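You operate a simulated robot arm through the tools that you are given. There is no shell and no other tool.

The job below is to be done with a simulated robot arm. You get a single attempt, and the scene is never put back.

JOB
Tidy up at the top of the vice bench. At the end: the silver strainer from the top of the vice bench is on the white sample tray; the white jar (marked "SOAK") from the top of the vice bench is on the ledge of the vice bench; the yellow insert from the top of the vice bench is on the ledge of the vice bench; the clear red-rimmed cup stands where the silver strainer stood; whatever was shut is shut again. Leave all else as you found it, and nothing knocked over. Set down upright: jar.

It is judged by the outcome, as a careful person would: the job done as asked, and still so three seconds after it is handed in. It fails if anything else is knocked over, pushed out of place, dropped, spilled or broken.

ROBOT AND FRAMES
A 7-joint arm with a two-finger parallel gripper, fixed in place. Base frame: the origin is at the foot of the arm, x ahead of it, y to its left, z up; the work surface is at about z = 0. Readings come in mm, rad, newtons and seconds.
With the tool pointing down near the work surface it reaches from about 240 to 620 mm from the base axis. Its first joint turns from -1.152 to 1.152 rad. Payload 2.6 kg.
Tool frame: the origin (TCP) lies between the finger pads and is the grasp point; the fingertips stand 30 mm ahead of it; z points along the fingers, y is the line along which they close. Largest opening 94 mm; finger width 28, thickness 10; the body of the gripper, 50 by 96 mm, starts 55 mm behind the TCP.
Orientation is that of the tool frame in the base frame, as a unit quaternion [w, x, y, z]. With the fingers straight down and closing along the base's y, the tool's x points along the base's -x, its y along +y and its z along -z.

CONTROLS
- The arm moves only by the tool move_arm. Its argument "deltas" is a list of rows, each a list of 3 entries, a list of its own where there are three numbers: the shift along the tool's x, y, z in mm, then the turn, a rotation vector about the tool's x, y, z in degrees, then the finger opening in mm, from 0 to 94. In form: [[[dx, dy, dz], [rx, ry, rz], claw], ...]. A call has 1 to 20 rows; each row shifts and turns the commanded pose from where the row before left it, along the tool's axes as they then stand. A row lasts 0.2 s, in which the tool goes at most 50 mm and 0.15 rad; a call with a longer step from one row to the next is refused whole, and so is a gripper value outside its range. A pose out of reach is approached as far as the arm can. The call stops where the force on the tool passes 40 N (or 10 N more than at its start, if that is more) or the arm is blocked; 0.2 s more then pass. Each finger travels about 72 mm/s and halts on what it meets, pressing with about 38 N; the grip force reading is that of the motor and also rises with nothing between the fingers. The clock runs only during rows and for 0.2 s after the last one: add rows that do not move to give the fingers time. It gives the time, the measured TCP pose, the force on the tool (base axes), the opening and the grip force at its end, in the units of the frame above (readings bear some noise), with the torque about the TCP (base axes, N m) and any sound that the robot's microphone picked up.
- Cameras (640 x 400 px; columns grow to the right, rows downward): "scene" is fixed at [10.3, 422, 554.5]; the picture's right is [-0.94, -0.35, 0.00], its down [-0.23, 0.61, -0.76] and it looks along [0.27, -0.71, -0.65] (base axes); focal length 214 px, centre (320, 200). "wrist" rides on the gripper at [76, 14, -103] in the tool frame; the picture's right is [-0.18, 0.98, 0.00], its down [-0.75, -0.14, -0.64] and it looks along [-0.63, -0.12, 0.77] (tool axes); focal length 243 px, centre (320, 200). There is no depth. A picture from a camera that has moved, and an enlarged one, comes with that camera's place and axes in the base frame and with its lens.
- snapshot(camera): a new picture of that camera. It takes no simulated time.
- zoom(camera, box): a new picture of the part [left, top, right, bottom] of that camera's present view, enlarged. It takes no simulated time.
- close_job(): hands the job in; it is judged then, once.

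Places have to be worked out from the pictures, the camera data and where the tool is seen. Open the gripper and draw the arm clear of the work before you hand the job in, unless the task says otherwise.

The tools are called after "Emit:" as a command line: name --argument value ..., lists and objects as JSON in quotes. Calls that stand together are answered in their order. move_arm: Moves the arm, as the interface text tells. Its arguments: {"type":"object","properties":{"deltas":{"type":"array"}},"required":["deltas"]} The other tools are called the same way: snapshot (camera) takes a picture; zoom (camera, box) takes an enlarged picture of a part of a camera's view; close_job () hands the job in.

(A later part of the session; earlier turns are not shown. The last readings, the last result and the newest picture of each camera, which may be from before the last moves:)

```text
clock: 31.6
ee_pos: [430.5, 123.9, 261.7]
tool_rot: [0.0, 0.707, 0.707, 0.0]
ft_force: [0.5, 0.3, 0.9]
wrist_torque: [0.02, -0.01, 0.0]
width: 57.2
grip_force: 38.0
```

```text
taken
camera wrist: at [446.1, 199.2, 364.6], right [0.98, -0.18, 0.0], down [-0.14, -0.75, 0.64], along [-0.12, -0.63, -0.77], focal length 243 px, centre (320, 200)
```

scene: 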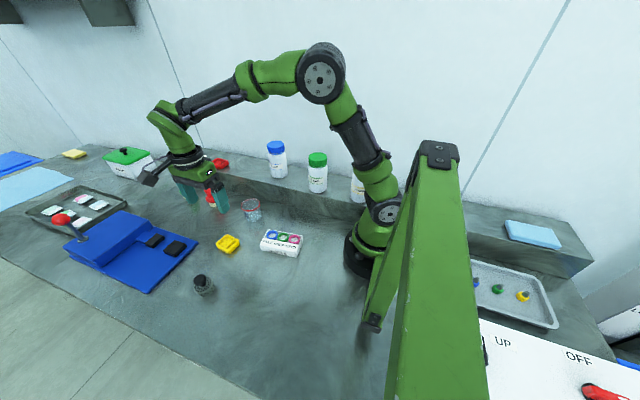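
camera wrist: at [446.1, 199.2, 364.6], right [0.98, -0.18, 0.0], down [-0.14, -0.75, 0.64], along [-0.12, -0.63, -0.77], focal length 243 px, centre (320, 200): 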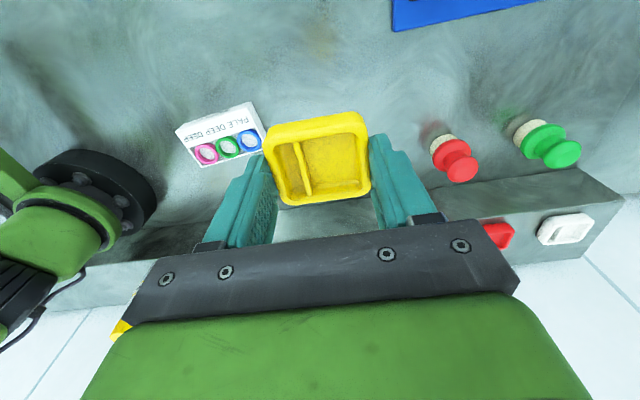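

The insert is held level. I carry it over to the ledge at about (515, -178), between the SOAK jar and the red insert.

Emit:
move_arm --deltas '[[[-16, 4.5, 0], [0, 0, 0], 46], [[-28, 8, 0], [0, 0, 0], 46], [[-28, 8, 0], [0, 0, 0], 46], [[-28, 8, 0], [0, 0, 0], 46], [[-28, 8, 0], [0, 0, 0], 46], [[-28, 8, 0], [0, 0, 0], 46], [[-28, 8, 0], [0, 0, 0], 46], [[-28, 8, 0], [0, 0, 0], 46], [[-28, 8, 0], [0, 0, 0], 46], [[-28, 8, 0], [0, 0, 0], 46], [[-28, 8, 0], [0, 0, 0], 46], [[-6, 0, 0], [0, 0, 0], 46], [[0, 0, 0], [0, 0, 0], 46]]'

Emit:
snapshot --camera "wrist"

Emit:
zoom --camera "scene" --box '[160, 60, 352, 200]'

```text
clock: 34.4
ee_pos: [515.9, -180.1, 260.5]
tool_rot: [0.0, 0.707, 0.707, 0.0]
ft_force: [-0.2, 0.3, -1.7]
wrist_torque: [0.0, 0.03, -0.01]
width: 57.2
grip_force: 37.7
```

```text
taken
camera wrist: at [531.9, -103.3, 363.7], right [0.98, -0.18, 0.0], down [-0.14, -0.75, 0.64], along [-0.12, -0.63, -0.77], focal length 243 px, centre (320, 200)
```

wrist: 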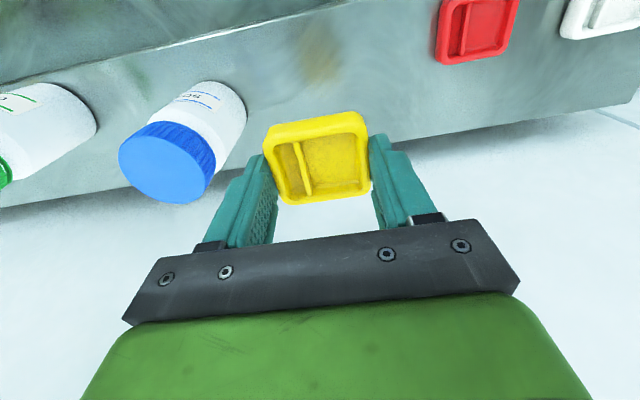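

```text
2.86 times, centred on (256, 130) of scene
camera zoom: at [10.3, 422.0, 554.5], right [-0.94, -0.35, 0.0], down [-0.23, 0.61, -0.76], along [0.27, -0.71, -0.65], focal length 613 px, centre (503, 400)
```

zoom: 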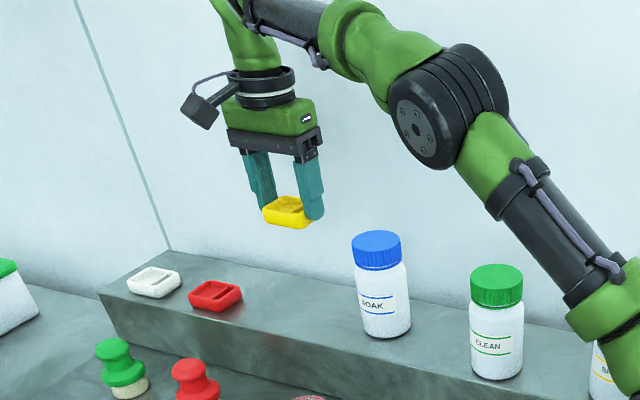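

The insert hangs clear between the jar and the red insert. I lower it to just above the ledge.

Emit:
move_arm --deltas '[[[0, 0, 12], [0, 0, 0], 46], [[0, 0, 22], [0, 0, 0], 46], [[0, 0, 22], [0, 0, 0], 46], [[0, 0, 22], [0, 0, 0], 46], [[0, 0, 22], [0, 0, 0], 46], [[0, 0, 16], [0, 0, 0], 46], [[0, 0, 8], [0, 0, 0], 46], [[0, 0, 4], [0, 0, 0], 46], [[0, 0, 0], [0, 0, 0], 46]]'

Emit:
zoom --camera "scene" --box '[180, 90, 340, 210]'

```text
clock: 36.4
ee_pos: [517.1, -178.4, 133.1]
tool_rot: [0.0, 0.708, 0.707, -0.001]
ft_force: [0.3, 0.2, -0.3]
wrist_torque: [-0.01, 0.02, 0.02]
width: 57.1
grip_force: 38.2
```

```text
3.33 times, centred on (260, 150) of scene
camera zoom: at [10.3, 422.0, 554.5], right [-0.94, -0.35, 0.0], down [-0.23, 0.61, -0.76], along [0.27, -0.71, -0.65], focal length 715 px, centre (520, 367)
```

zoom: 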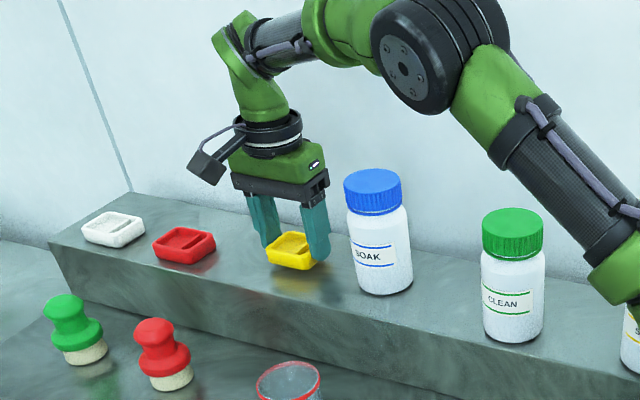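

The insert is a few millimetres above the ledge. I lower gently until contact.

Emit:
move_arm --deltas '[[[0, 0, 2.5], [0, 0, 0], 46], [[0, 0, 2], [0, 0, 0], 46], [[0, 0, 1.5], [0, 0, 0], 46], [[0, 0, 0], [0, 0, 0], 46]]'

```text
clock: 37.4
ee_pos: [516.8, -178.6, 127.3]
tool_rot: [0.0, 0.707, 0.707, 0.001]
ft_force: [0.0, 0.6, -0.3]
wrist_torque: [0.0, 0.0, -0.01]
width: 57.3
grip_force: 38.0
```

No contact yet at z = 127, so I go down a little more.

Emit:
move_arm --deltas '[[[0, 0, 1.5], [0, 0, 0], 46], [[0, 0, 1], [0, 0, 0], 46], [[0, 0, 0], [0, 0, 0], 46]]'

```text
clock: 38.2
ee_pos: [516.4, -178.1, 125.9]
tool_rot: [0.001, 0.707, 0.707, 0.001]
ft_force: [-4.8, 2.9, 18.4]
wrist_torque: [0.14, 0.4, -0.05]
width: 57.2
grip_force: 38.0
```

The insert is on the ledge with 18 N contact. I ease up slightly and open the fingers step by step.

Emit:
move_arm --deltas '[[[0, 0, -0.8], [0, 0, 0], 46], [[0, 0, 0], [0, 0, 0], 60], [[0, 0, 0], [0, 0, 0], 70], [[0, 0, 0], [0, 0, 0], 80], [[0, 0, 0], [0, 0, 0], 80], [[0, 0, -10], [0, 0, 0], 80], [[0, 0, -20], [0, 0, 0], 80], [[0, 0, -30], [0, 0, 0], 80], [[0, 0, -40], [0, 0, 0], 94], [[0, 0, -40], [0, 0, 0], 94], [[0, 0, -30], [0, 0, 0], 94], [[0, 0, 0], [0, 0, 0], 94]]'

Emit:
snapshot --camera "wrist"

Emit:
snapshot --camera "scene"

```text
clock: 40.8
ee_pos: [516.4, -177.9, 297.0]
tool_rot: [-0.001, 0.707, 0.707, 0.001]
ft_force: [1.0, -0.7, 0.5]
wrist_torque: [0.0, 0.04, -0.02]
width: 94.0
grip_force: 0.1
```

```text
taken
camera wrist: at [532.1, -102.3, 399.6], right [0.98, -0.18, 0.0], down [-0.14, -0.75, 0.64], along [-0.12, -0.63, -0.77], focal length 243 px, centre (320, 200)
```

wrist: 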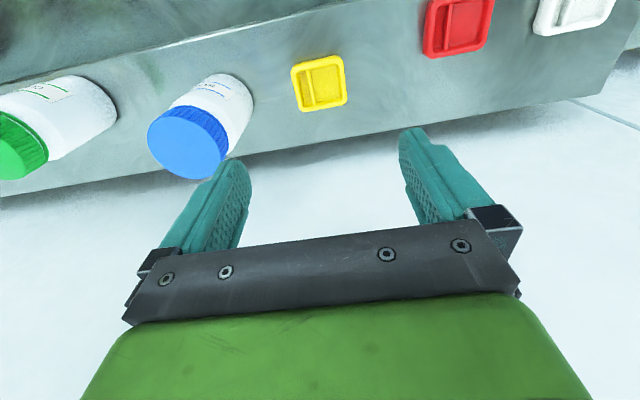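

```text
taken
```

scene: 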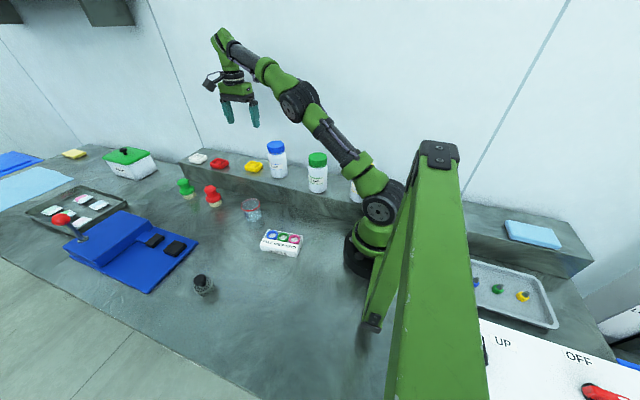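

The jar and insert are both on the ledge. Next I'll look closely at the sample tray before handling the strainer, moving to hover beside the tray.

Emit:
move_arm --deltas '[[[14, -10, 0], [0, 0, 0], 94], [[27, -20, 0], [0, 0, 0], 94], [[27, -20, 0], [0, 0, 0], 94], [[27, -20, 0], [0, 0, 0], 94], [[27, -20, 0], [0, 0, 0], 94], [[27, -20, 0], [0, 0, 0], 94], [[27, -20, 0], [0, 0, 0], 94], [[27, -20, 0], [0, 0, 0], 94], [[27, -20, 0], [0, 0, 0], 94], [[27, -20, 0], [0, 0, 0], 94], [[27, -20, 0], [0, 0, 0], 94], [[27, -20, 0], [0, 0, 0], 94], [[27, -21, 0], [0, 0, 0], 94], [[0, 0, 30], [0, 0, 0], 94], [[0, 0, 30], [0, 0, 0], 94], [[0, 0, 30], [0, 0, 0], 94], [[0, 0, 30], [0, 0, 0], 94], [[0, 0, 30], [0, 0, 0], 94], [[0, 0, 20], [0, 0, 0], 94], [[0, 0, 0], [0, 0, 0], 94]]'

Emit:
snapshot --camera "wrist"

Emit:
snapshot --camera "scene"

```text
clock: 45.0
ee_pos: [264.6, 159.7, 125.7]
tool_rot: [0.0, 0.707, 0.707, -0.001]
ft_force: [-0.9, 1.0, 0.4]
wrist_torque: [0.03, 0.02, -0.01]
width: 94.0
grip_force: 0.0
```

```text
taken
camera wrist: at [281.2, 235.3, 228.6], right [0.98, -0.18, 0.0], down [-0.14, -0.75, 0.64], along [-0.12, -0.63, -0.77], focal length 243 px, centre (320, 200)
```

wrist: 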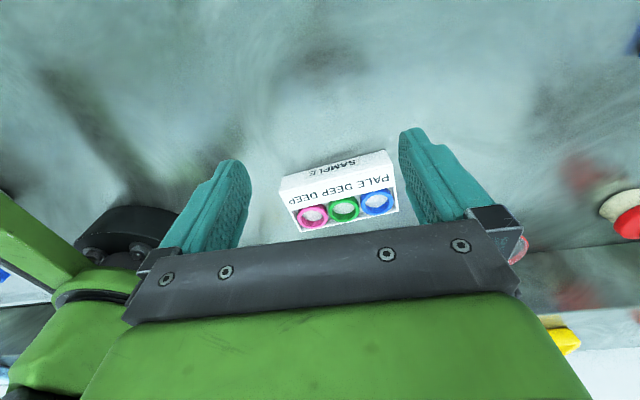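

```text
taken
```

scene: 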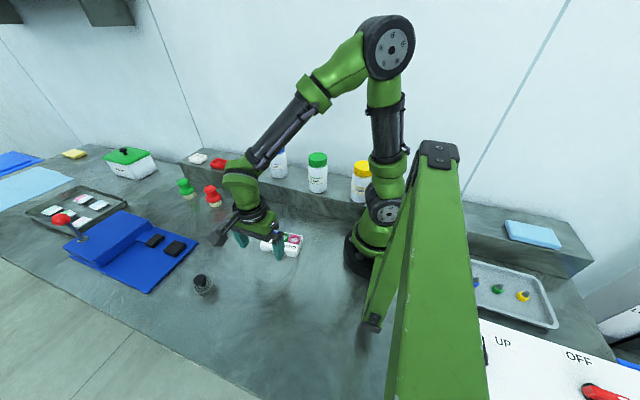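

I zoom on the tray to judge the heights of its label plate, rim and rings.

Emit:
zoom --camera "wrist" --box '[270, 140, 406, 235]'

Emit:
zoom --camera "scene" --box '[255, 225, 310, 260]'

Emit:
zoom --camera "scene" --box '[180, 262, 230, 302]'

```text
4.21 times, centred on (338, 188) of wrist
camera zoom: at [281.2, 235.3, 228.6], right [0.98, -0.18, 0.0], down [-0.14, -0.75, 0.64], along [-0.12, -0.63, -0.77], focal length 1022 px, centre (244, 253)
```

zoom: 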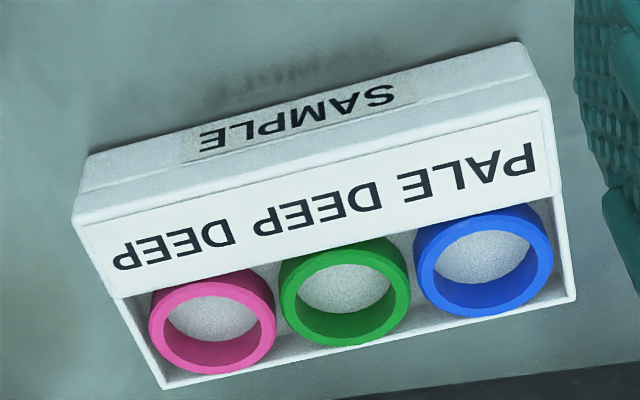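

```text
11.43 times, centred on (282, 242) of scene
camera zoom: at [10.3, 422.0, 554.5], right [-0.94, -0.35, 0.0], down [-0.23, 0.61, -0.76], along [0.27, -0.71, -0.65], focal length 2451 px, centre (749, -286)
```

zoom: 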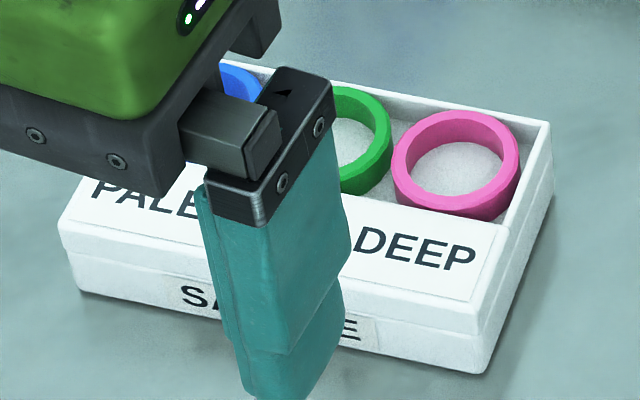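

```text
10.00 times, centred on (205, 282) of scene
camera zoom: at [10.3, 422.0, 554.5], right [-0.94, -0.35, 0.0], down [-0.23, 0.61, -0.76], along [0.27, -0.71, -0.65], focal length 2145 px, centre (1470, -620)
```

zoom: 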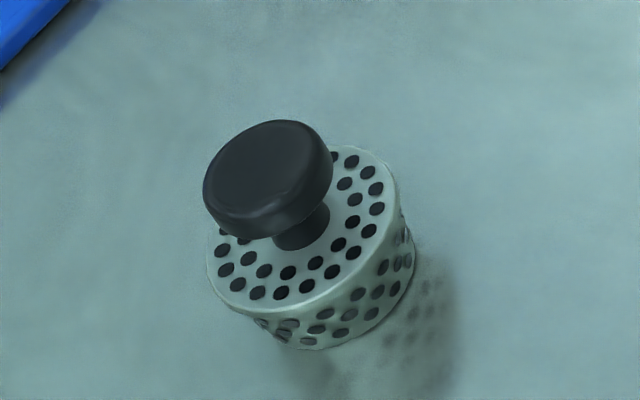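

The strainer's perforated body is about 50 mm across and 25 mm tall, and its knob top is near z = 53. The three rings stand slightly proud of the label plate, so it can stand across them. I move over the strainer for a close look before grasping.

Emit:
move_arm --deltas '[[[0, 0, -30], [0, 0, 0], 94], [[0, 0, -30], [0, 0, 0], 94], [[15, 18, -10], [0, 0, 0], 94], [[23, 27, 0], [0, 0, 0], 94], [[23, 27, 0], [0, 0, 0], 94], [[23, 27, 0], [0, 0, 0], 94], [[22, 27, 0], [0, 0, 0], 94], [[0, 0, 20], [0, 0, 0], 94], [[0, 0, 20], [0, 0, 0], 94], [[0, 0, 0], [0, 0, 0], 94]]'

Emit:
snapshot --camera "wrist"

```text
clock: 47.2
ee_pos: [391.1, 265.1, 155.1]
tool_rot: [0.0, 0.707, 0.707, 0.0]
ft_force: [0.4, 0.1, 0.5]
wrist_torque: [-0.01, 0.0, 0.01]
width: 94.2
grip_force: 0.1
```

```text
taken
camera wrist: at [407.6, 341.4, 258.0], right [0.98, -0.18, 0.0], down [-0.14, -0.75, 0.64], along [-0.12, -0.63, -0.77], focal length 243 px, centre (320, 200)
```

wrist: 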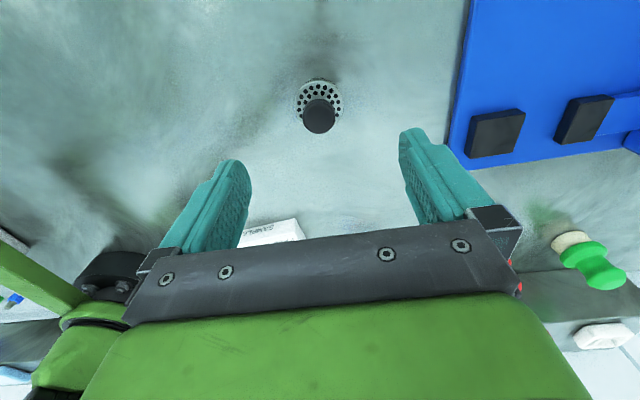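

Emit:
zoom --camera "wrist" --box '[288, 70, 352, 140]'

Emit:
zoom --camera "scene" --box '[150, 200, 278, 300]'

```text
5.71 times, centred on (320, 105) of wrist
camera zoom: at [407.6, 341.4, 258.0], right [0.98, -0.18, 0.0], down [-0.14, -0.75, 0.64], along [-0.12, -0.63, -0.77], focal length 1386 px, centre (320, 743)
```

zoom: 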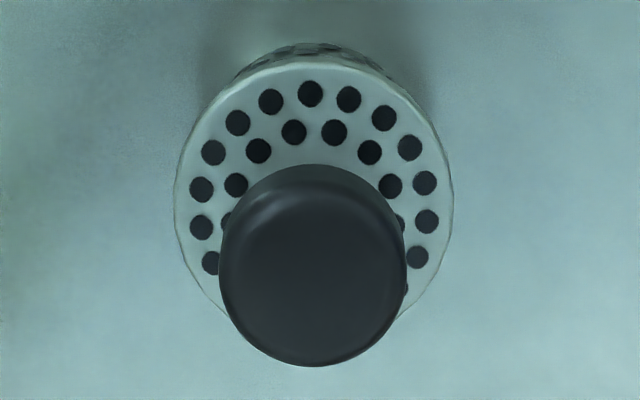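

```text
4.00 times, centred on (214, 250) of scene
camera zoom: at [10.3, 422.0, 554.5], right [-0.94, -0.35, 0.0], down [-0.23, 0.61, -0.76], along [0.27, -0.71, -0.65], focal length 858 px, centre (744, 0)
```

zoom: 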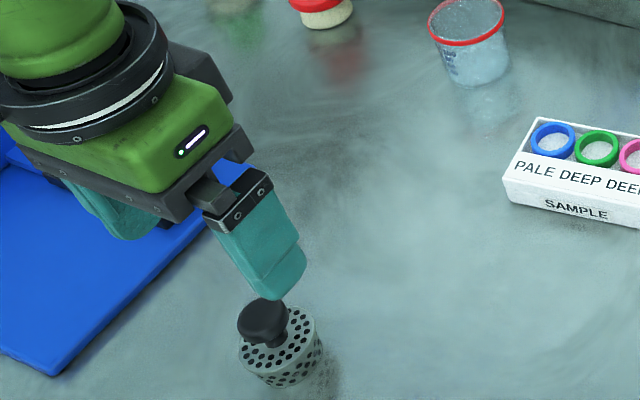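

The strainer's centre works out at (392, 264.5), right under the gripper. I lower to z = 38 around it.

Emit:
move_arm --deltas '[[[-0.5, 1, 17], [0, 0, 0], 94], [[0, 0, 25], [0, 0, 0], 94], [[0, 0, 25], [0, 0, 0], 94], [[0, 0, 20], [0, 0, 0], 94], [[0, 0, 15], [0, 0, 0], 94], [[0, 0, 10], [0, 0, 0], 94], [[0, 0, 5], [0, 0, 0], 94], [[0, 0, 0], [0, 0, 0], 94]]'

Emit:
snapshot --camera "wrist"

Emit:
zoom --camera "scene" --box '[150, 220, 278, 320]'

```text
clock: 49.0
ee_pos: [393.1, 266.2, 37.9]
tool_rot: [0.0, 0.707, 0.707, 0.0]
ft_force: [-0.5, 0.0, -0.5]
wrist_torque: [0.03, 0.01, -0.01]
width: 94.1
grip_force: 0.0
```

```text
taken
camera wrist: at [408.5, 342.1, 141.0], right [0.98, -0.18, 0.0], down [-0.14, -0.75, 0.64], along [-0.12, -0.63, -0.77], focal length 243 px, centre (320, 200)
```

wrist: 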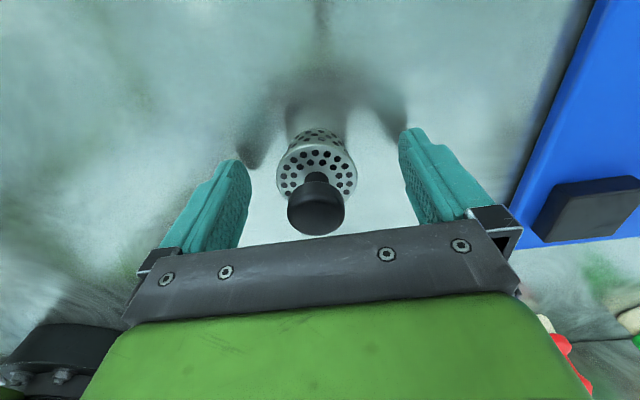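

```text
4.00 times, centred on (214, 270) of scene
camera zoom: at [10.3, 422.0, 554.5], right [-0.94, -0.35, 0.0], down [-0.23, 0.61, -0.76], along [0.27, -0.71, -0.65], focal length 858 px, centre (744, -80)
```

zoom: 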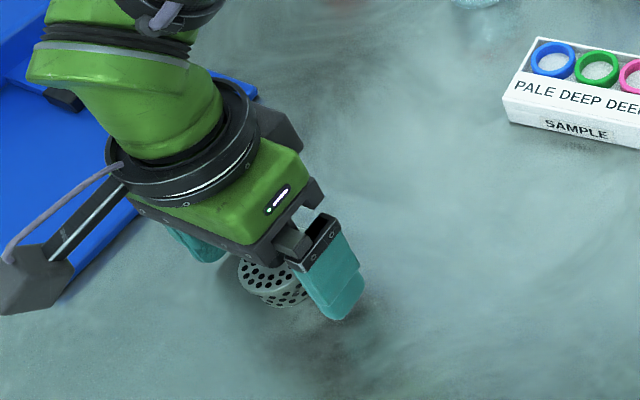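

The strainer sits centred between the fingers. I close on its body.

Emit:
move_arm --deltas '[[[0, 0, 0], [0, 0, 0], 75], [[0, 0, 0], [0, 0, 0], 60], [[0, 0, 0], [0, 0, 0], 50], [[0, 0, 0], [0, 0, 0], 40], [[0, 0, 0], [0, 0, 0], 36], [[0, 0, 0], [0, 0, 0], 36]]'

Emit:
snapshot --camera "wrist"

```text
clock: 50.4
ee_pos: [393.2, 266.2, 38.7]
tool_rot: [0.0, 0.707, 0.707, 0.0]
ft_force: [0.7, -0.6, -0.6]
wrist_torque: [-0.01, 0.0, 0.01]
width: 43.8
grip_force: 38.1
```

```text
taken
camera wrist: at [408.5, 342.1, 141.1], right [0.98, -0.18, 0.0], down [-0.14, -0.75, 0.64], along [-0.12, -0.63, -0.77], focal length 243 px, centre (320, 200)
```

wrist: 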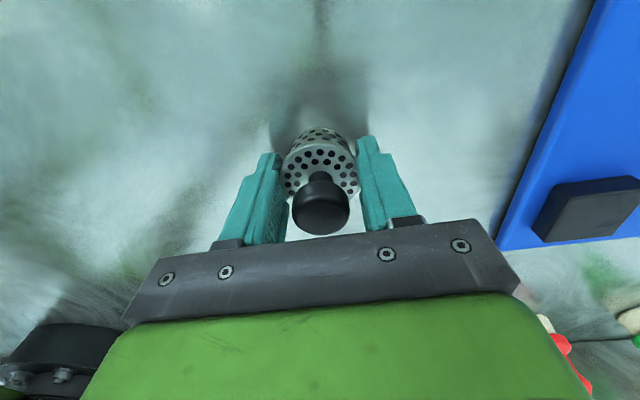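

The strainer is gripped at 44 mm; it stood at about (391.5, 265). I lift it and check.

Emit:
move_arm --deltas '[[[0, 0, -5], [0, 0, 0], 36], [[0, 0, -10], [0, 0, 0], 36], [[0, 0, -20], [0, 0, 0], 36], [[0, 0, -25], [0, 0, 0], 36], [[0, 0, -25], [0, 0, 0], 36], [[0, 0, -25], [0, 0, 0], 36], [[0, 0, -20], [0, 0, 0], 36], [[0, 0, 0], [0, 0, 0], 36]]'

Emit:
snapshot --camera "wrist"

Emit:
zoom --camera "scene" --box '[130, 180, 290, 300]'

```text
clock: 52.2
ee_pos: [392.0, 265.4, 169.3]
tool_rot: [0.001, 0.707, 0.707, 0.0]
ft_force: [-1.4, 0.0, -0.5]
wrist_torque: [-0.02, 0.01, 0.0]
width: 43.7
grip_force: 37.8
```

```text
taken
camera wrist: at [408.1, 340.8, 271.8], right [0.98, -0.18, 0.0], down [-0.14, -0.75, 0.64], along [-0.12, -0.63, -0.77], focal length 243 px, centre (320, 200)
```

wrist: 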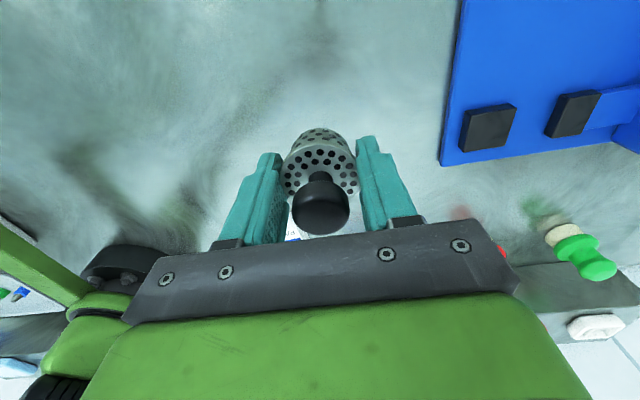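

```text
3.33 times, centred on (210, 240) of scene
camera zoom: at [10.3, 422.0, 554.5], right [-0.94, -0.35, 0.0], down [-0.23, 0.61, -0.76], along [0.27, -0.71, -0.65], focal length 715 px, centre (687, 67)
```

zoom: 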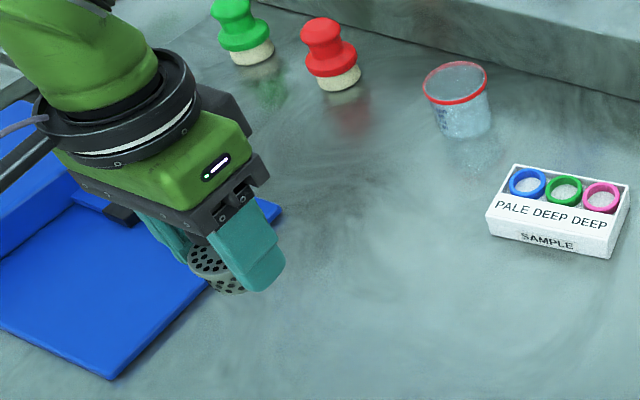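

The strainer is held well. I carry it to above the white tray, aiming for (272, 58), over the green ring and inside the tray's outline.

Emit:
move_arm --deltas '[[[-13, -8, 0], [0, 0, 0], 36], [[-24, -14, 0], [0, 0, 0], 36], [[-24, -14, 0], [0, 0, 0], 36], [[-24, -14, 0], [0, 0, 0], 36], [[-24, -14, 0], [0, 0, 0], 36], [[-24, -14, 0], [0, 0, 0], 36], [[-24, -14, 0], [0, 0, 0], 36], [[-24, -14, 0], [0, 0, 0], 36], [[-26.4, -14, 0], [0, 0, 0], 36], [[0, 0, 20], [0, 0, 0], 36], [[0, 0, 20], [0, 0, 0], 36], [[0, 0, 0], [0, 0, 0], 36]]'

Emit:
snapshot --camera "wrist"

Emit:
zoom --camera "scene" --box '[210, 170, 338, 270]'

```text
clock: 54.8
ee_pos: [272.2, 57.7, 128.5]
tool_rot: [0.0, 0.707, 0.707, 0.0]
ft_force: [0.3, 1.1, -0.8]
wrist_torque: [0.0, -0.03, 0.02]
width: 43.9
grip_force: 37.8
```

```text
taken
camera wrist: at [288.2, 133.7, 231.9], right [0.98, -0.18, 0.0], down [-0.14, -0.75, 0.64], along [-0.12, -0.63, -0.77], focal length 243 px, centre (320, 200)
```

wrist: 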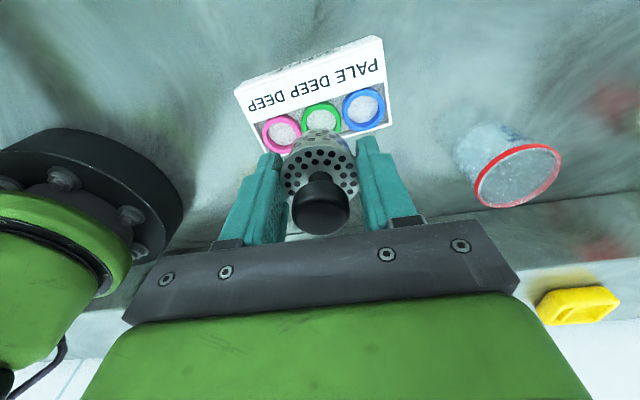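

```text
4.00 times, centred on (274, 220) of scene
camera zoom: at [10.3, 422.0, 554.5], right [-0.94, -0.35, 0.0], down [-0.23, 0.61, -0.76], along [0.27, -0.71, -0.65], focal length 858 px, centre (504, 120)
```

zoom: 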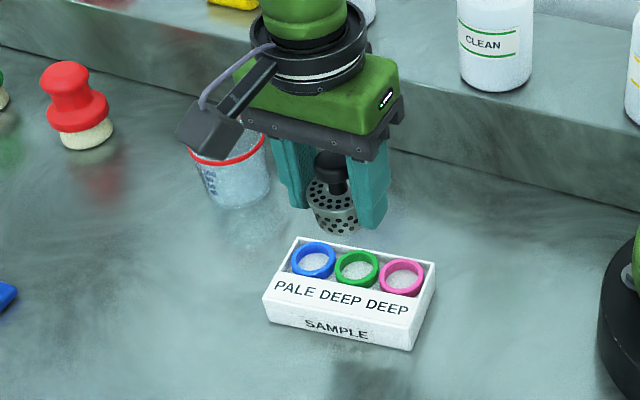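

The tray is seen almost straight from above here, so I zoom to fix its position relative to the tool.

Emit:
zoom --camera "wrist" --box '[225, 25, 401, 165]'

Emit:
zoom --camera "scene" --box '[260, 205, 324, 260]'

```text
2.86 times, centred on (313, 95) of wrist
camera zoom: at [288.2, 133.7, 231.9], right [0.98, -0.18, 0.0], down [-0.14, -0.75, 0.64], along [-0.12, -0.63, -0.77], focal length 693 px, centre (340, 500)
```

zoom: 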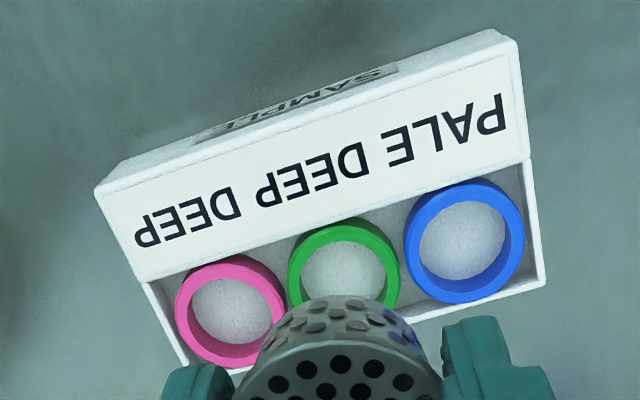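

```text
7.27 times, centred on (292, 232) of scene
camera zoom: at [10.3, 422.0, 554.5], right [-0.94, -0.35, 0.0], down [-0.23, 0.61, -0.76], along [0.27, -0.71, -0.65], focal length 1560 px, centre (524, -36)
```

zoom: 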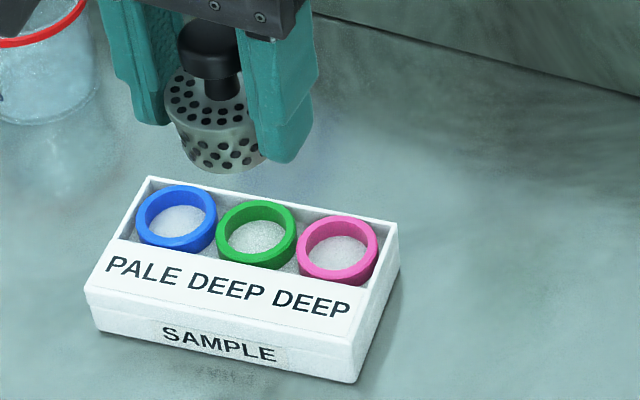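

The rings' centres sit near y = 54 and the label plate spans y from about 70 to 97, so x = 273 and y = 60 is well inside the tray. I lower to just above it.

Emit:
move_arm --deltas '[[[2, 1, 12], [0, 0, 0], 36], [[0, 0, 15], [0, 0, 0], 36], [[0, 0, 12], [0, 0, 0], 36], [[0, 0, 6], [0, 0, 0], 36], [[0, 0, 0], [0, 0, 0], 36]]'

Emit:
zoom --camera "scene" --box '[250, 205, 322, 260]'

Emit:
snapshot --camera "wrist"

```text
clock: 56.0
ee_pos: [273.6, 60.3, 83.5]
tool_rot: [0.0, 0.707, 0.707, 0.0]
ft_force: [-0.1, 0.5, -0.7]
wrist_torque: [0.01, 0.0, 0.01]
width: 44.2
grip_force: 37.3
```

```text
7.27 times, centred on (286, 232) of scene
camera zoom: at [10.3, 422.0, 554.5], right [-0.94, -0.35, 0.0], down [-0.23, 0.61, -0.76], along [0.27, -0.71, -0.65], focal length 1560 px, centre (567, -36)
```

zoom: 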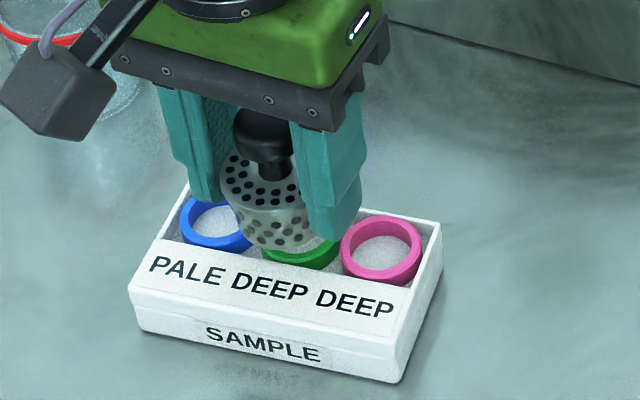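

```text
taken
camera wrist: at [289.4, 135.4, 186.5], right [0.98, -0.18, 0.0], down [-0.14, -0.75, 0.64], along [-0.12, -0.63, -0.77], focal length 243 px, centre (320, 200)
```

wrist: 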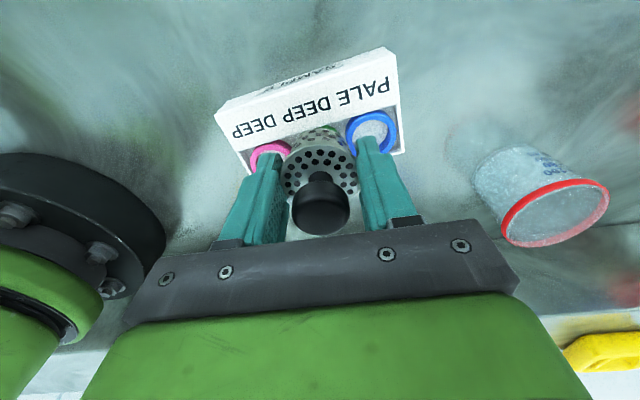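

The strainer hovers above the green ring about a centimetre up. I lower in small steps.

Emit:
move_arm --deltas '[[[0, 0, 3], [0, 0, 0], 36], [[0, 0, 2], [0, 0, 0], 36], [[0, 0, 2], [0, 0, 0], 36], [[0, 0, 0], [0, 0, 0], 36]]'

```text
clock: 57.0
ee_pos: [273.1, 60.6, 76.2]
tool_rot: [0.0, 0.707, 0.707, 0.0]
ft_force: [0.1, -0.2, 0.3]
wrist_torque: [0.03, -0.01, 0.01]
width: 43.9
grip_force: 38.1
```

No contact at z = 76, so I continue down in 1–1.5 mm steps.

Emit:
move_arm --deltas '[[[0, 0, 1.5], [0, 0, 0], 36], [[0, 0, 1.5], [0, 0, 0], 36], [[0, 0, 0], [0, 0, 0], 36]]'

```text
clock: 57.8
ee_pos: [272.6, 59.5, 73.8]
tool_rot: [0.0, 0.707, 0.707, 0.0]
ft_force: [-0.3, -0.4, 0.3]
wrist_torque: [-0.01, 0.01, -0.01]
width: 44.0
grip_force: 38.1
```

Still no contact at z = 73.5. I continue.

Emit:
move_arm --deltas '[[[0, 0, 1.2], [0, 0, 0], 36], [[0, 0, 1.2], [0, 0, 0], 36], [[0, 0, 0], [0, 0, 0], 36]]'

Emit:
zoom --camera "scene" --box '[260, 215, 324, 260]'

```text
clock: 58.6
ee_pos: [273.4, 60.9, 70.3]
tool_rot: [0.001, 0.707, 0.707, -0.001]
ft_force: [0.3, 0.5, -0.7]
wrist_torque: [0.01, 0.03, 0.02]
width: 44.2
grip_force: 38.1
```

```text
8.89 times, centred on (292, 238) of scene
camera zoom: at [10.3, 422.0, 554.5], right [-0.94, -0.35, 0.0], down [-0.23, 0.61, -0.76], along [0.27, -0.71, -0.65], focal length 1906 px, centre (569, -133)
```

zoom: 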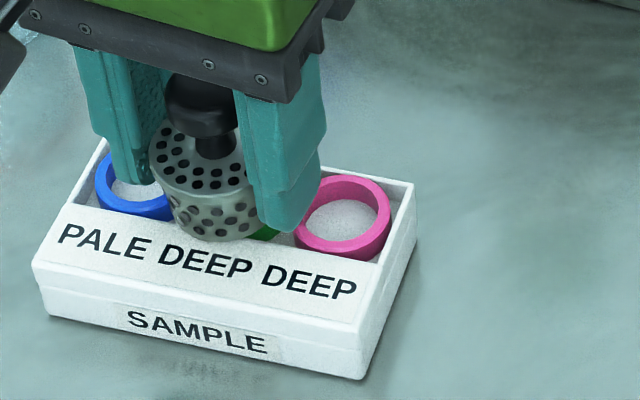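

The strainer's base is very near the tray surface. I continue in 1 mm steps.

Emit:
move_arm --deltas '[[[0, 0, 1], [0, 0, 0], 36], [[0, 0, 1], [0, 0, 0], 36], [[0, 0, 0], [0, 0, 0], 36]]'

```text
clock: 59.4
ee_pos: [274.6, 60.5, 70.3]
tool_rot: [-0.001, 0.707, 0.707, 0.0]
ft_force: [-0.3, 0.0, -0.2]
wrist_torque: [-0.04, 0.02, 0.02]
width: 43.9
grip_force: 38.4
```

No contact force yet. I go on in 1 mm steps.

Emit:
move_arm --deltas '[[[0, 0, 1], [0, 0, 0], 36], [[0, 0, 1], [0, 0, 0], 36], [[0, 0, 0], [0, 0, 0], 36]]'

```text
clock: 60.2
ee_pos: [274.4, 60.5, 66.9]
tool_rot: [0.0, 0.707, 0.707, 0.001]
ft_force: [-7.8, -0.5, 33.0]
wrist_torque: [-0.02, 0.34, -0.04]
width: 43.9
grip_force: 37.9
```

Contact: 33 N at z = 67. I relieve about 1 mm and look.

Emit:
move_arm --deltas '[[[0, 0, -0.8], [0, 0, 0], 36], [[0, 0, 0], [0, 0, 0], 36]]'

Emit:
zoom --camera "scene" --box '[260, 215, 324, 260]'

Emit:
zoom --camera "wrist" --box '[200, 30, 440, 240]'

```text
clock: 60.8
ee_pos: [273.8, 58.3, 67.7]
tool_rot: [0.001, 0.708, 0.707, 0.0]
ft_force: [2.3, 1.4, 10.0]
wrist_torque: [0.07, -0.12, 0.01]
width: 44.0
grip_force: 37.9
```

```text
8.89 times, centred on (292, 238) of scene
camera zoom: at [10.3, 422.0, 554.5], right [-0.94, -0.35, 0.0], down [-0.23, 0.61, -0.76], along [0.27, -0.71, -0.65], focal length 1906 px, centre (569, -133)
```

zoom: 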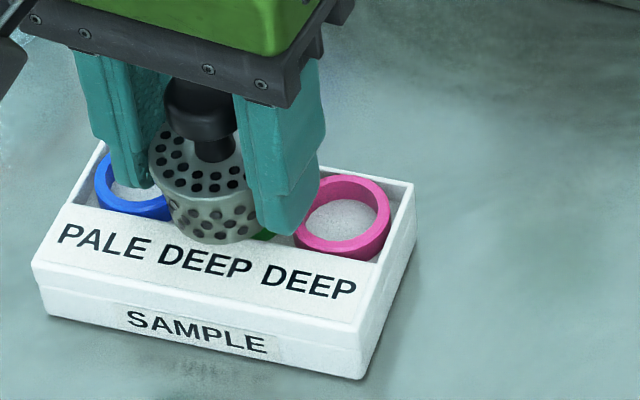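

```text
1.90 times, centred on (320, 135) of wrist
camera zoom: at [290.0, 135.4, 170.8], right [0.98, -0.18, 0.0], down [-0.14, -0.75, 0.64], along [-0.12, -0.63, -0.77], focal length 462 px, centre (320, 324)
```

zoom: 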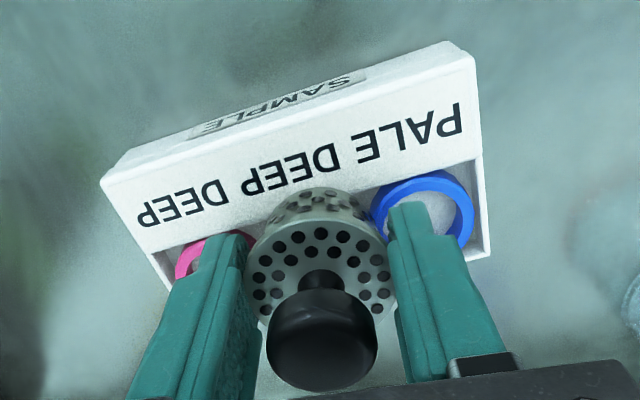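

The strainer rests on the tray with a light load. I open the fingers gradually and check that it stays put.

Emit:
move_arm --deltas '[[[0, 0, 0], [0, 0, 0], 44], [[0, 0, 0], [0, 0, 0], 50], [[0, 0, 0], [0, 0, 0], 58], [[0, 0, 0], [0, 0, 0], 66], [[0, 0, 0], [0, 0, 0], 70]]'

Emit:
zoom --camera "wrist" --box '[200, 30, 440, 240]'

Emit:
zoom --camera "scene" --box '[260, 215, 324, 260]'

```text
clock: 62.0
ee_pos: [273.1, 59.0, 68.6]
tool_rot: [-0.001, 0.707, 0.707, 0.0]
ft_force: [-0.1, 0.0, -0.3]
wrist_torque: [-0.02, -0.02, -0.01]
width: 70.1
grip_force: 0.0
```

```text
1.90 times, centred on (320, 135) of wrist
camera zoom: at [289.7, 135.3, 170.8], right [0.98, -0.18, 0.0], down [-0.14, -0.75, 0.64], along [-0.12, -0.63, -0.77], focal length 462 px, centre (320, 324)
```

zoom: 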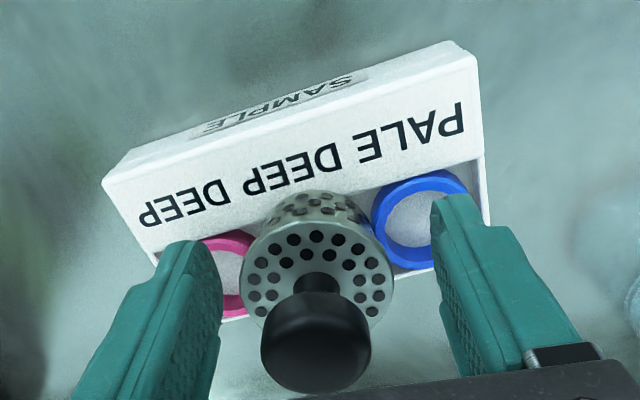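

```text
8.89 times, centred on (292, 238) of scene
camera zoom: at [10.3, 422.0, 554.5], right [-0.94, -0.35, 0.0], down [-0.23, 0.61, -0.76], along [0.27, -0.71, -0.65], focal length 1906 px, centre (569, -133)
```

zoom: 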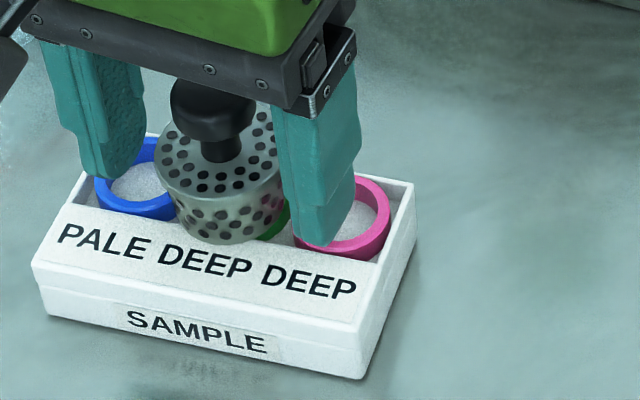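

The strainer is standing on the tray. I rise straight up with the fingers clear of it and take a look.

Emit:
move_arm --deltas '[[[0, 0, -8], [0, 0, 0], 72], [[0, 0, -15], [0, 0, 0], 72], [[0, 0, -20], [0, 0, 0], 72], [[0, 0, -25], [0, 0, 0], 72], [[0, 0, -25], [0, 0, 0], 80], [[0, 0, -25], [0, 0, 0], 94], [[0, 0, -20], [0, 0, 0], 94], [[0, 0, 0], [0, 0, 0], 94]]'

Emit:
snapshot --camera "wrist"

Emit:
zoom --camera "scene" --box '[250, 205, 322, 260]'

Emit:
zoom --camera "scene" --box '[220, 180, 284, 230]'

```text
clock: 63.8
ee_pos: [274.1, 61.1, 205.3]
tool_rot: [0.001, 0.707, 0.707, 0.001]
ft_force: [-0.1, 0.5, -0.4]
wrist_torque: [-0.03, 0.02, 0.04]
width: 93.9
grip_force: 0.1
```

```text
taken
camera wrist: at [289.5, 135.7, 308.3], right [0.98, -0.18, 0.0], down [-0.14, -0.75, 0.64], along [-0.12, -0.63, -0.77], focal length 243 px, centre (320, 200)
```

wrist: 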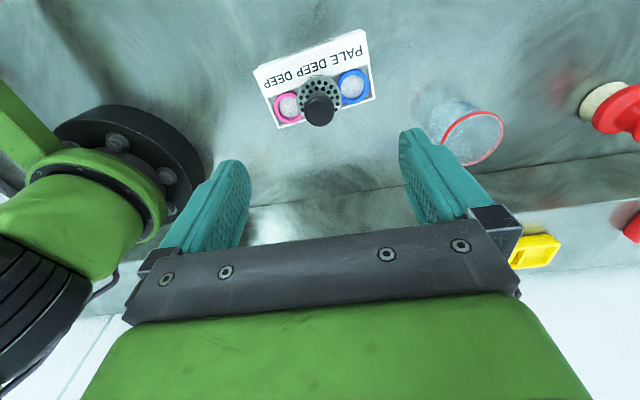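

```text
7.27 times, centred on (286, 232) of scene
camera zoom: at [10.3, 422.0, 554.5], right [-0.94, -0.35, 0.0], down [-0.23, 0.61, -0.76], along [0.27, -0.71, -0.65], focal length 1560 px, centre (567, -36)
```

zoom: 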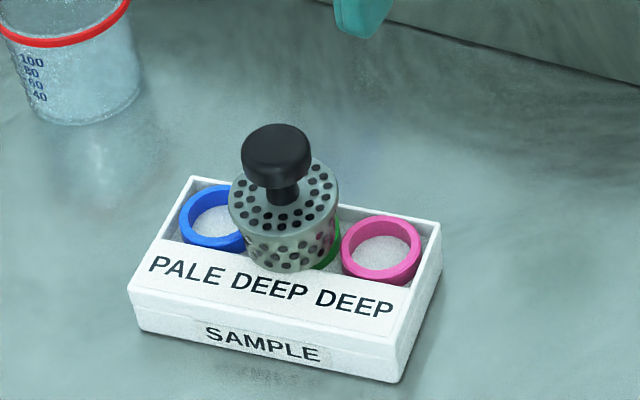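

```text
8.00 times, centred on (252, 205) of scene
camera zoom: at [10.3, 422.0, 554.5], right [-0.94, -0.35, 0.0], down [-0.23, 0.61, -0.76], along [0.27, -0.71, -0.65], focal length 1716 px, centre (864, 160)
```

zoom: 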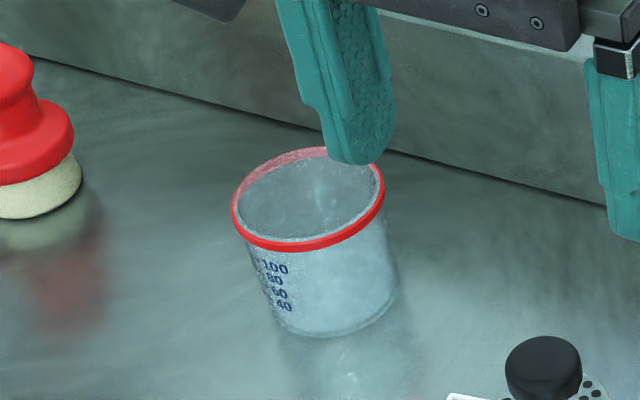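

The strainer stands steadily on the unmoved tray. Next is the cup near (421, 3); I move above it and measure it carefully.

Emit:
move_arm --deltas '[[[-6, 15, 0], [0, 0, 0], 94], [[-12, 30, 0], [0, 0, 0], 94], [[-12, 30, 0], [0, 0, 0], 94], [[-12, 30, 0], [0, 0, 0], 94], [[-12, 30, 0], [0, 0, 0], 94], [[-4, 12, 0], [0, 0, 0], 94], [[0, 0, 0], [0, 0, 0], 94]]'

Emit:
snapshot --camera "wrist"

Emit:
zoom --camera "scene" --box '[200, 150, 328, 250]'

```text
clock: 65.4
ee_pos: [421.3, 1.0, 204.5]
tool_rot: [0.0, 0.707, 0.707, 0.0]
ft_force: [-0.1, -0.5, -0.9]
wrist_torque: [-0.02, 0.0, 0.01]
width: 93.9
grip_force: 0.1
```

```text
taken
camera wrist: at [437.6, 76.8, 307.6], right [0.98, -0.18, 0.0], down [-0.14, -0.75, 0.64], along [-0.12, -0.63, -0.77], focal length 243 px, centre (320, 200)
```

wrist: 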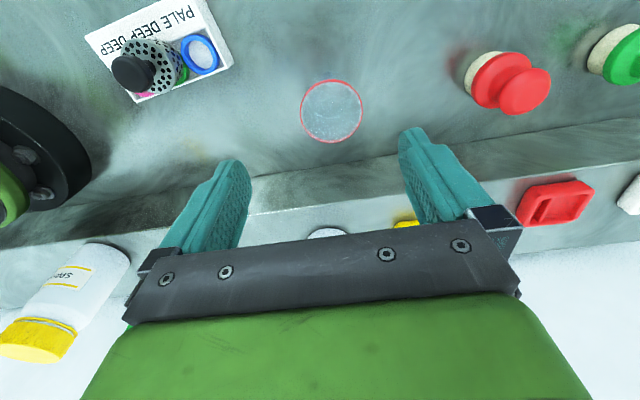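

```text
4.00 times, centred on (264, 200) of scene
camera zoom: at [10.3, 422.0, 554.5], right [-0.94, -0.35, 0.0], down [-0.23, 0.61, -0.76], along [0.27, -0.71, -0.65], focal length 858 px, centre (544, 200)
```

zoom: 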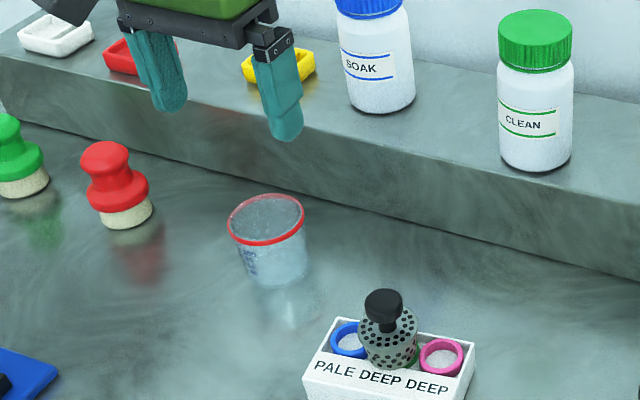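

Emit:
zoom --camera "wrist" --box '[291, 70, 371, 150]'

Emit:
zoom --camera "scene" --box '[232, 185, 272, 230]'

```text
5.00 times, centred on (331, 110) of wrist
camera zoom: at [437.6, 76.8, 307.6], right [0.98, -0.18, 0.0], down [-0.14, -0.75, 0.64], along [-0.12, -0.63, -0.77], focal length 1213 px, centre (265, 650)
```

zoom: 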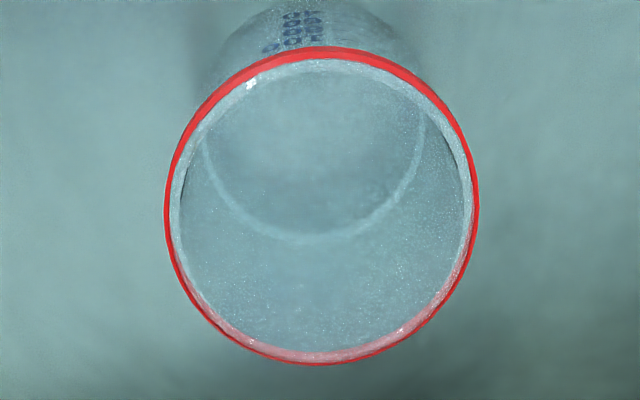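

```text
8.89 times, centred on (252, 208) of scene
camera zoom: at [10.3, 422.0, 554.5], right [-0.94, -0.35, 0.0], down [-0.23, 0.61, -0.76], along [0.27, -0.71, -0.65], focal length 1906 px, centre (924, 133)
```

zoom: 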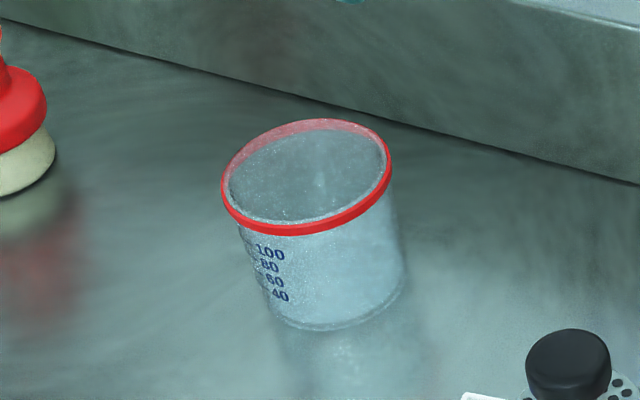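

The cup's rim is about 65 mm across, near (430, -12) by these estimates. I come lower, still with the fingertips well above the rim, for a better fix.

Emit:
move_arm --deltas '[[[-6, 4, 15], [0, 0, 0], 94], [[-6, 4, 25], [0, 0, 0], 94], [[0, 0, 25], [0, 0, 0], 94], [[0, 0, 9], [0, 0, 0], 94], [[0, 0, 0], [0, 0, 0], 94]]'

Emit:
snapshot --camera "wrist"

Emit:
zoom --camera "scene" --box '[200, 150, 296, 230]'

```text
clock: 66.6
ee_pos: [427.8, -10.3, 132.6]
tool_rot: [0.0, 0.708, 0.706, 0.001]
ft_force: [-0.7, 0.2, -0.5]
wrist_torque: [-0.01, 0.01, 0.0]
width: 94.0
grip_force: 0.0
```

```text
taken
camera wrist: at [444.7, 64.9, 234.3], right [0.98, -0.18, 0.0], down [-0.14, -0.75, 0.64], along [-0.12, -0.63, -0.77], focal length 243 px, centre (320, 200)
```

wrist: 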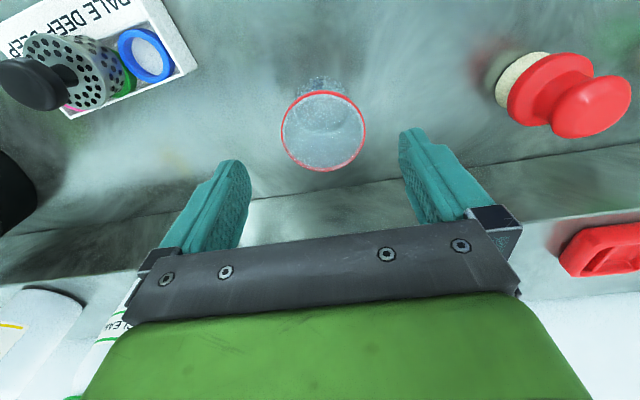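

```text
5.00 times, centred on (248, 190) of scene
camera zoom: at [10.3, 422.0, 554.5], right [-0.94, -0.35, 0.0], down [-0.23, 0.61, -0.76], along [0.27, -0.71, -0.65], focal length 1072 px, centre (680, 250)
```

zoom: 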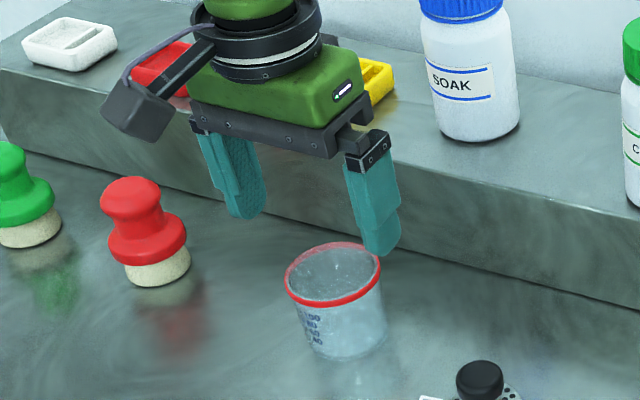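

I zoom the present wrist view for a precise fix on the rim.

Emit:
zoom --camera "wrist" --box '[272, 70, 376, 180]'

Emit:
zoom --camera "wrist" --box '[220, 110, 420, 235]'

```text
3.64 times, centred on (324, 125) of wrist
camera zoom: at [444.7, 64.9, 234.3], right [0.98, -0.18, 0.0], down [-0.14, -0.75, 0.64], along [-0.12, -0.63, -0.77], focal length 882 px, centre (306, 473)
```

zoom: 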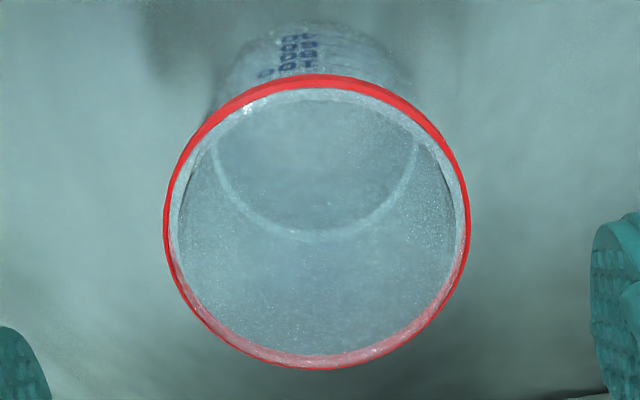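

```text
3.20 times, centred on (320, 172) of wrist
camera zoom: at [444.7, 64.9, 234.3], right [0.98, -0.18, 0.0], down [-0.14, -0.75, 0.64], along [-0.12, -0.63, -0.77], focal length 776 px, centre (320, 288)
```

zoom: 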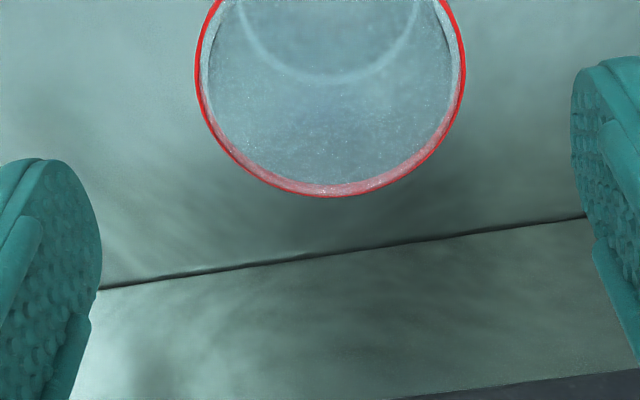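

Two wrist views and the scene view agree: the rim is at z ≈ 60 with a diameter of 64, centred near (431, -13). I align and lower the open fingers around it, first part-way.

Emit:
move_arm --deltas '[[[-2.5, 2.5, 5], [0, 0, 0], 94], [[0, 0, 20], [0, 0, 0], 94], [[0, 0, 15], [0, 0, 0], 94], [[0, 0, 10], [0, 0, 0], 94], [[0, 0, 0], [0, 0, 0], 94]]'

Emit:
snapshot --camera "wrist"

Emit:
zoom --camera "scene" --box '[200, 160, 296, 240]'

```text
clock: 67.8
ee_pos: [430.5, -11.7, 81.8]
tool_rot: [0.0, 0.707, 0.707, 0.0]
ft_force: [0.0, 0.2, -0.8]
wrist_torque: [-0.01, 0.01, 0.03]
width: 94.1
grip_force: 0.1
```

```text
taken
camera wrist: at [447.4, 63.6, 184.2], right [0.98, -0.18, 0.0], down [-0.14, -0.75, 0.64], along [-0.12, -0.63, -0.77], focal length 243 px, centre (320, 200)
```

wrist: 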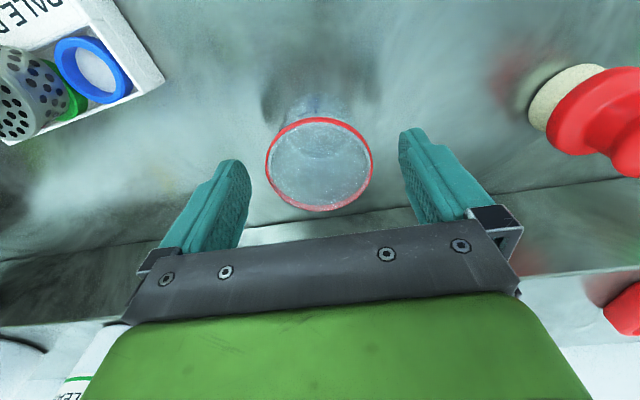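

```text
5.00 times, centred on (248, 200) of scene
camera zoom: at [10.3, 422.0, 554.5], right [-0.94, -0.35, 0.0], down [-0.23, 0.61, -0.76], along [0.27, -0.71, -0.65], focal length 1072 px, centre (680, 200)
```

zoom: 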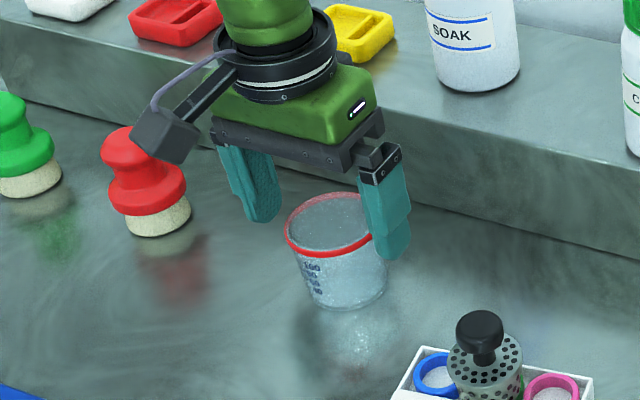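

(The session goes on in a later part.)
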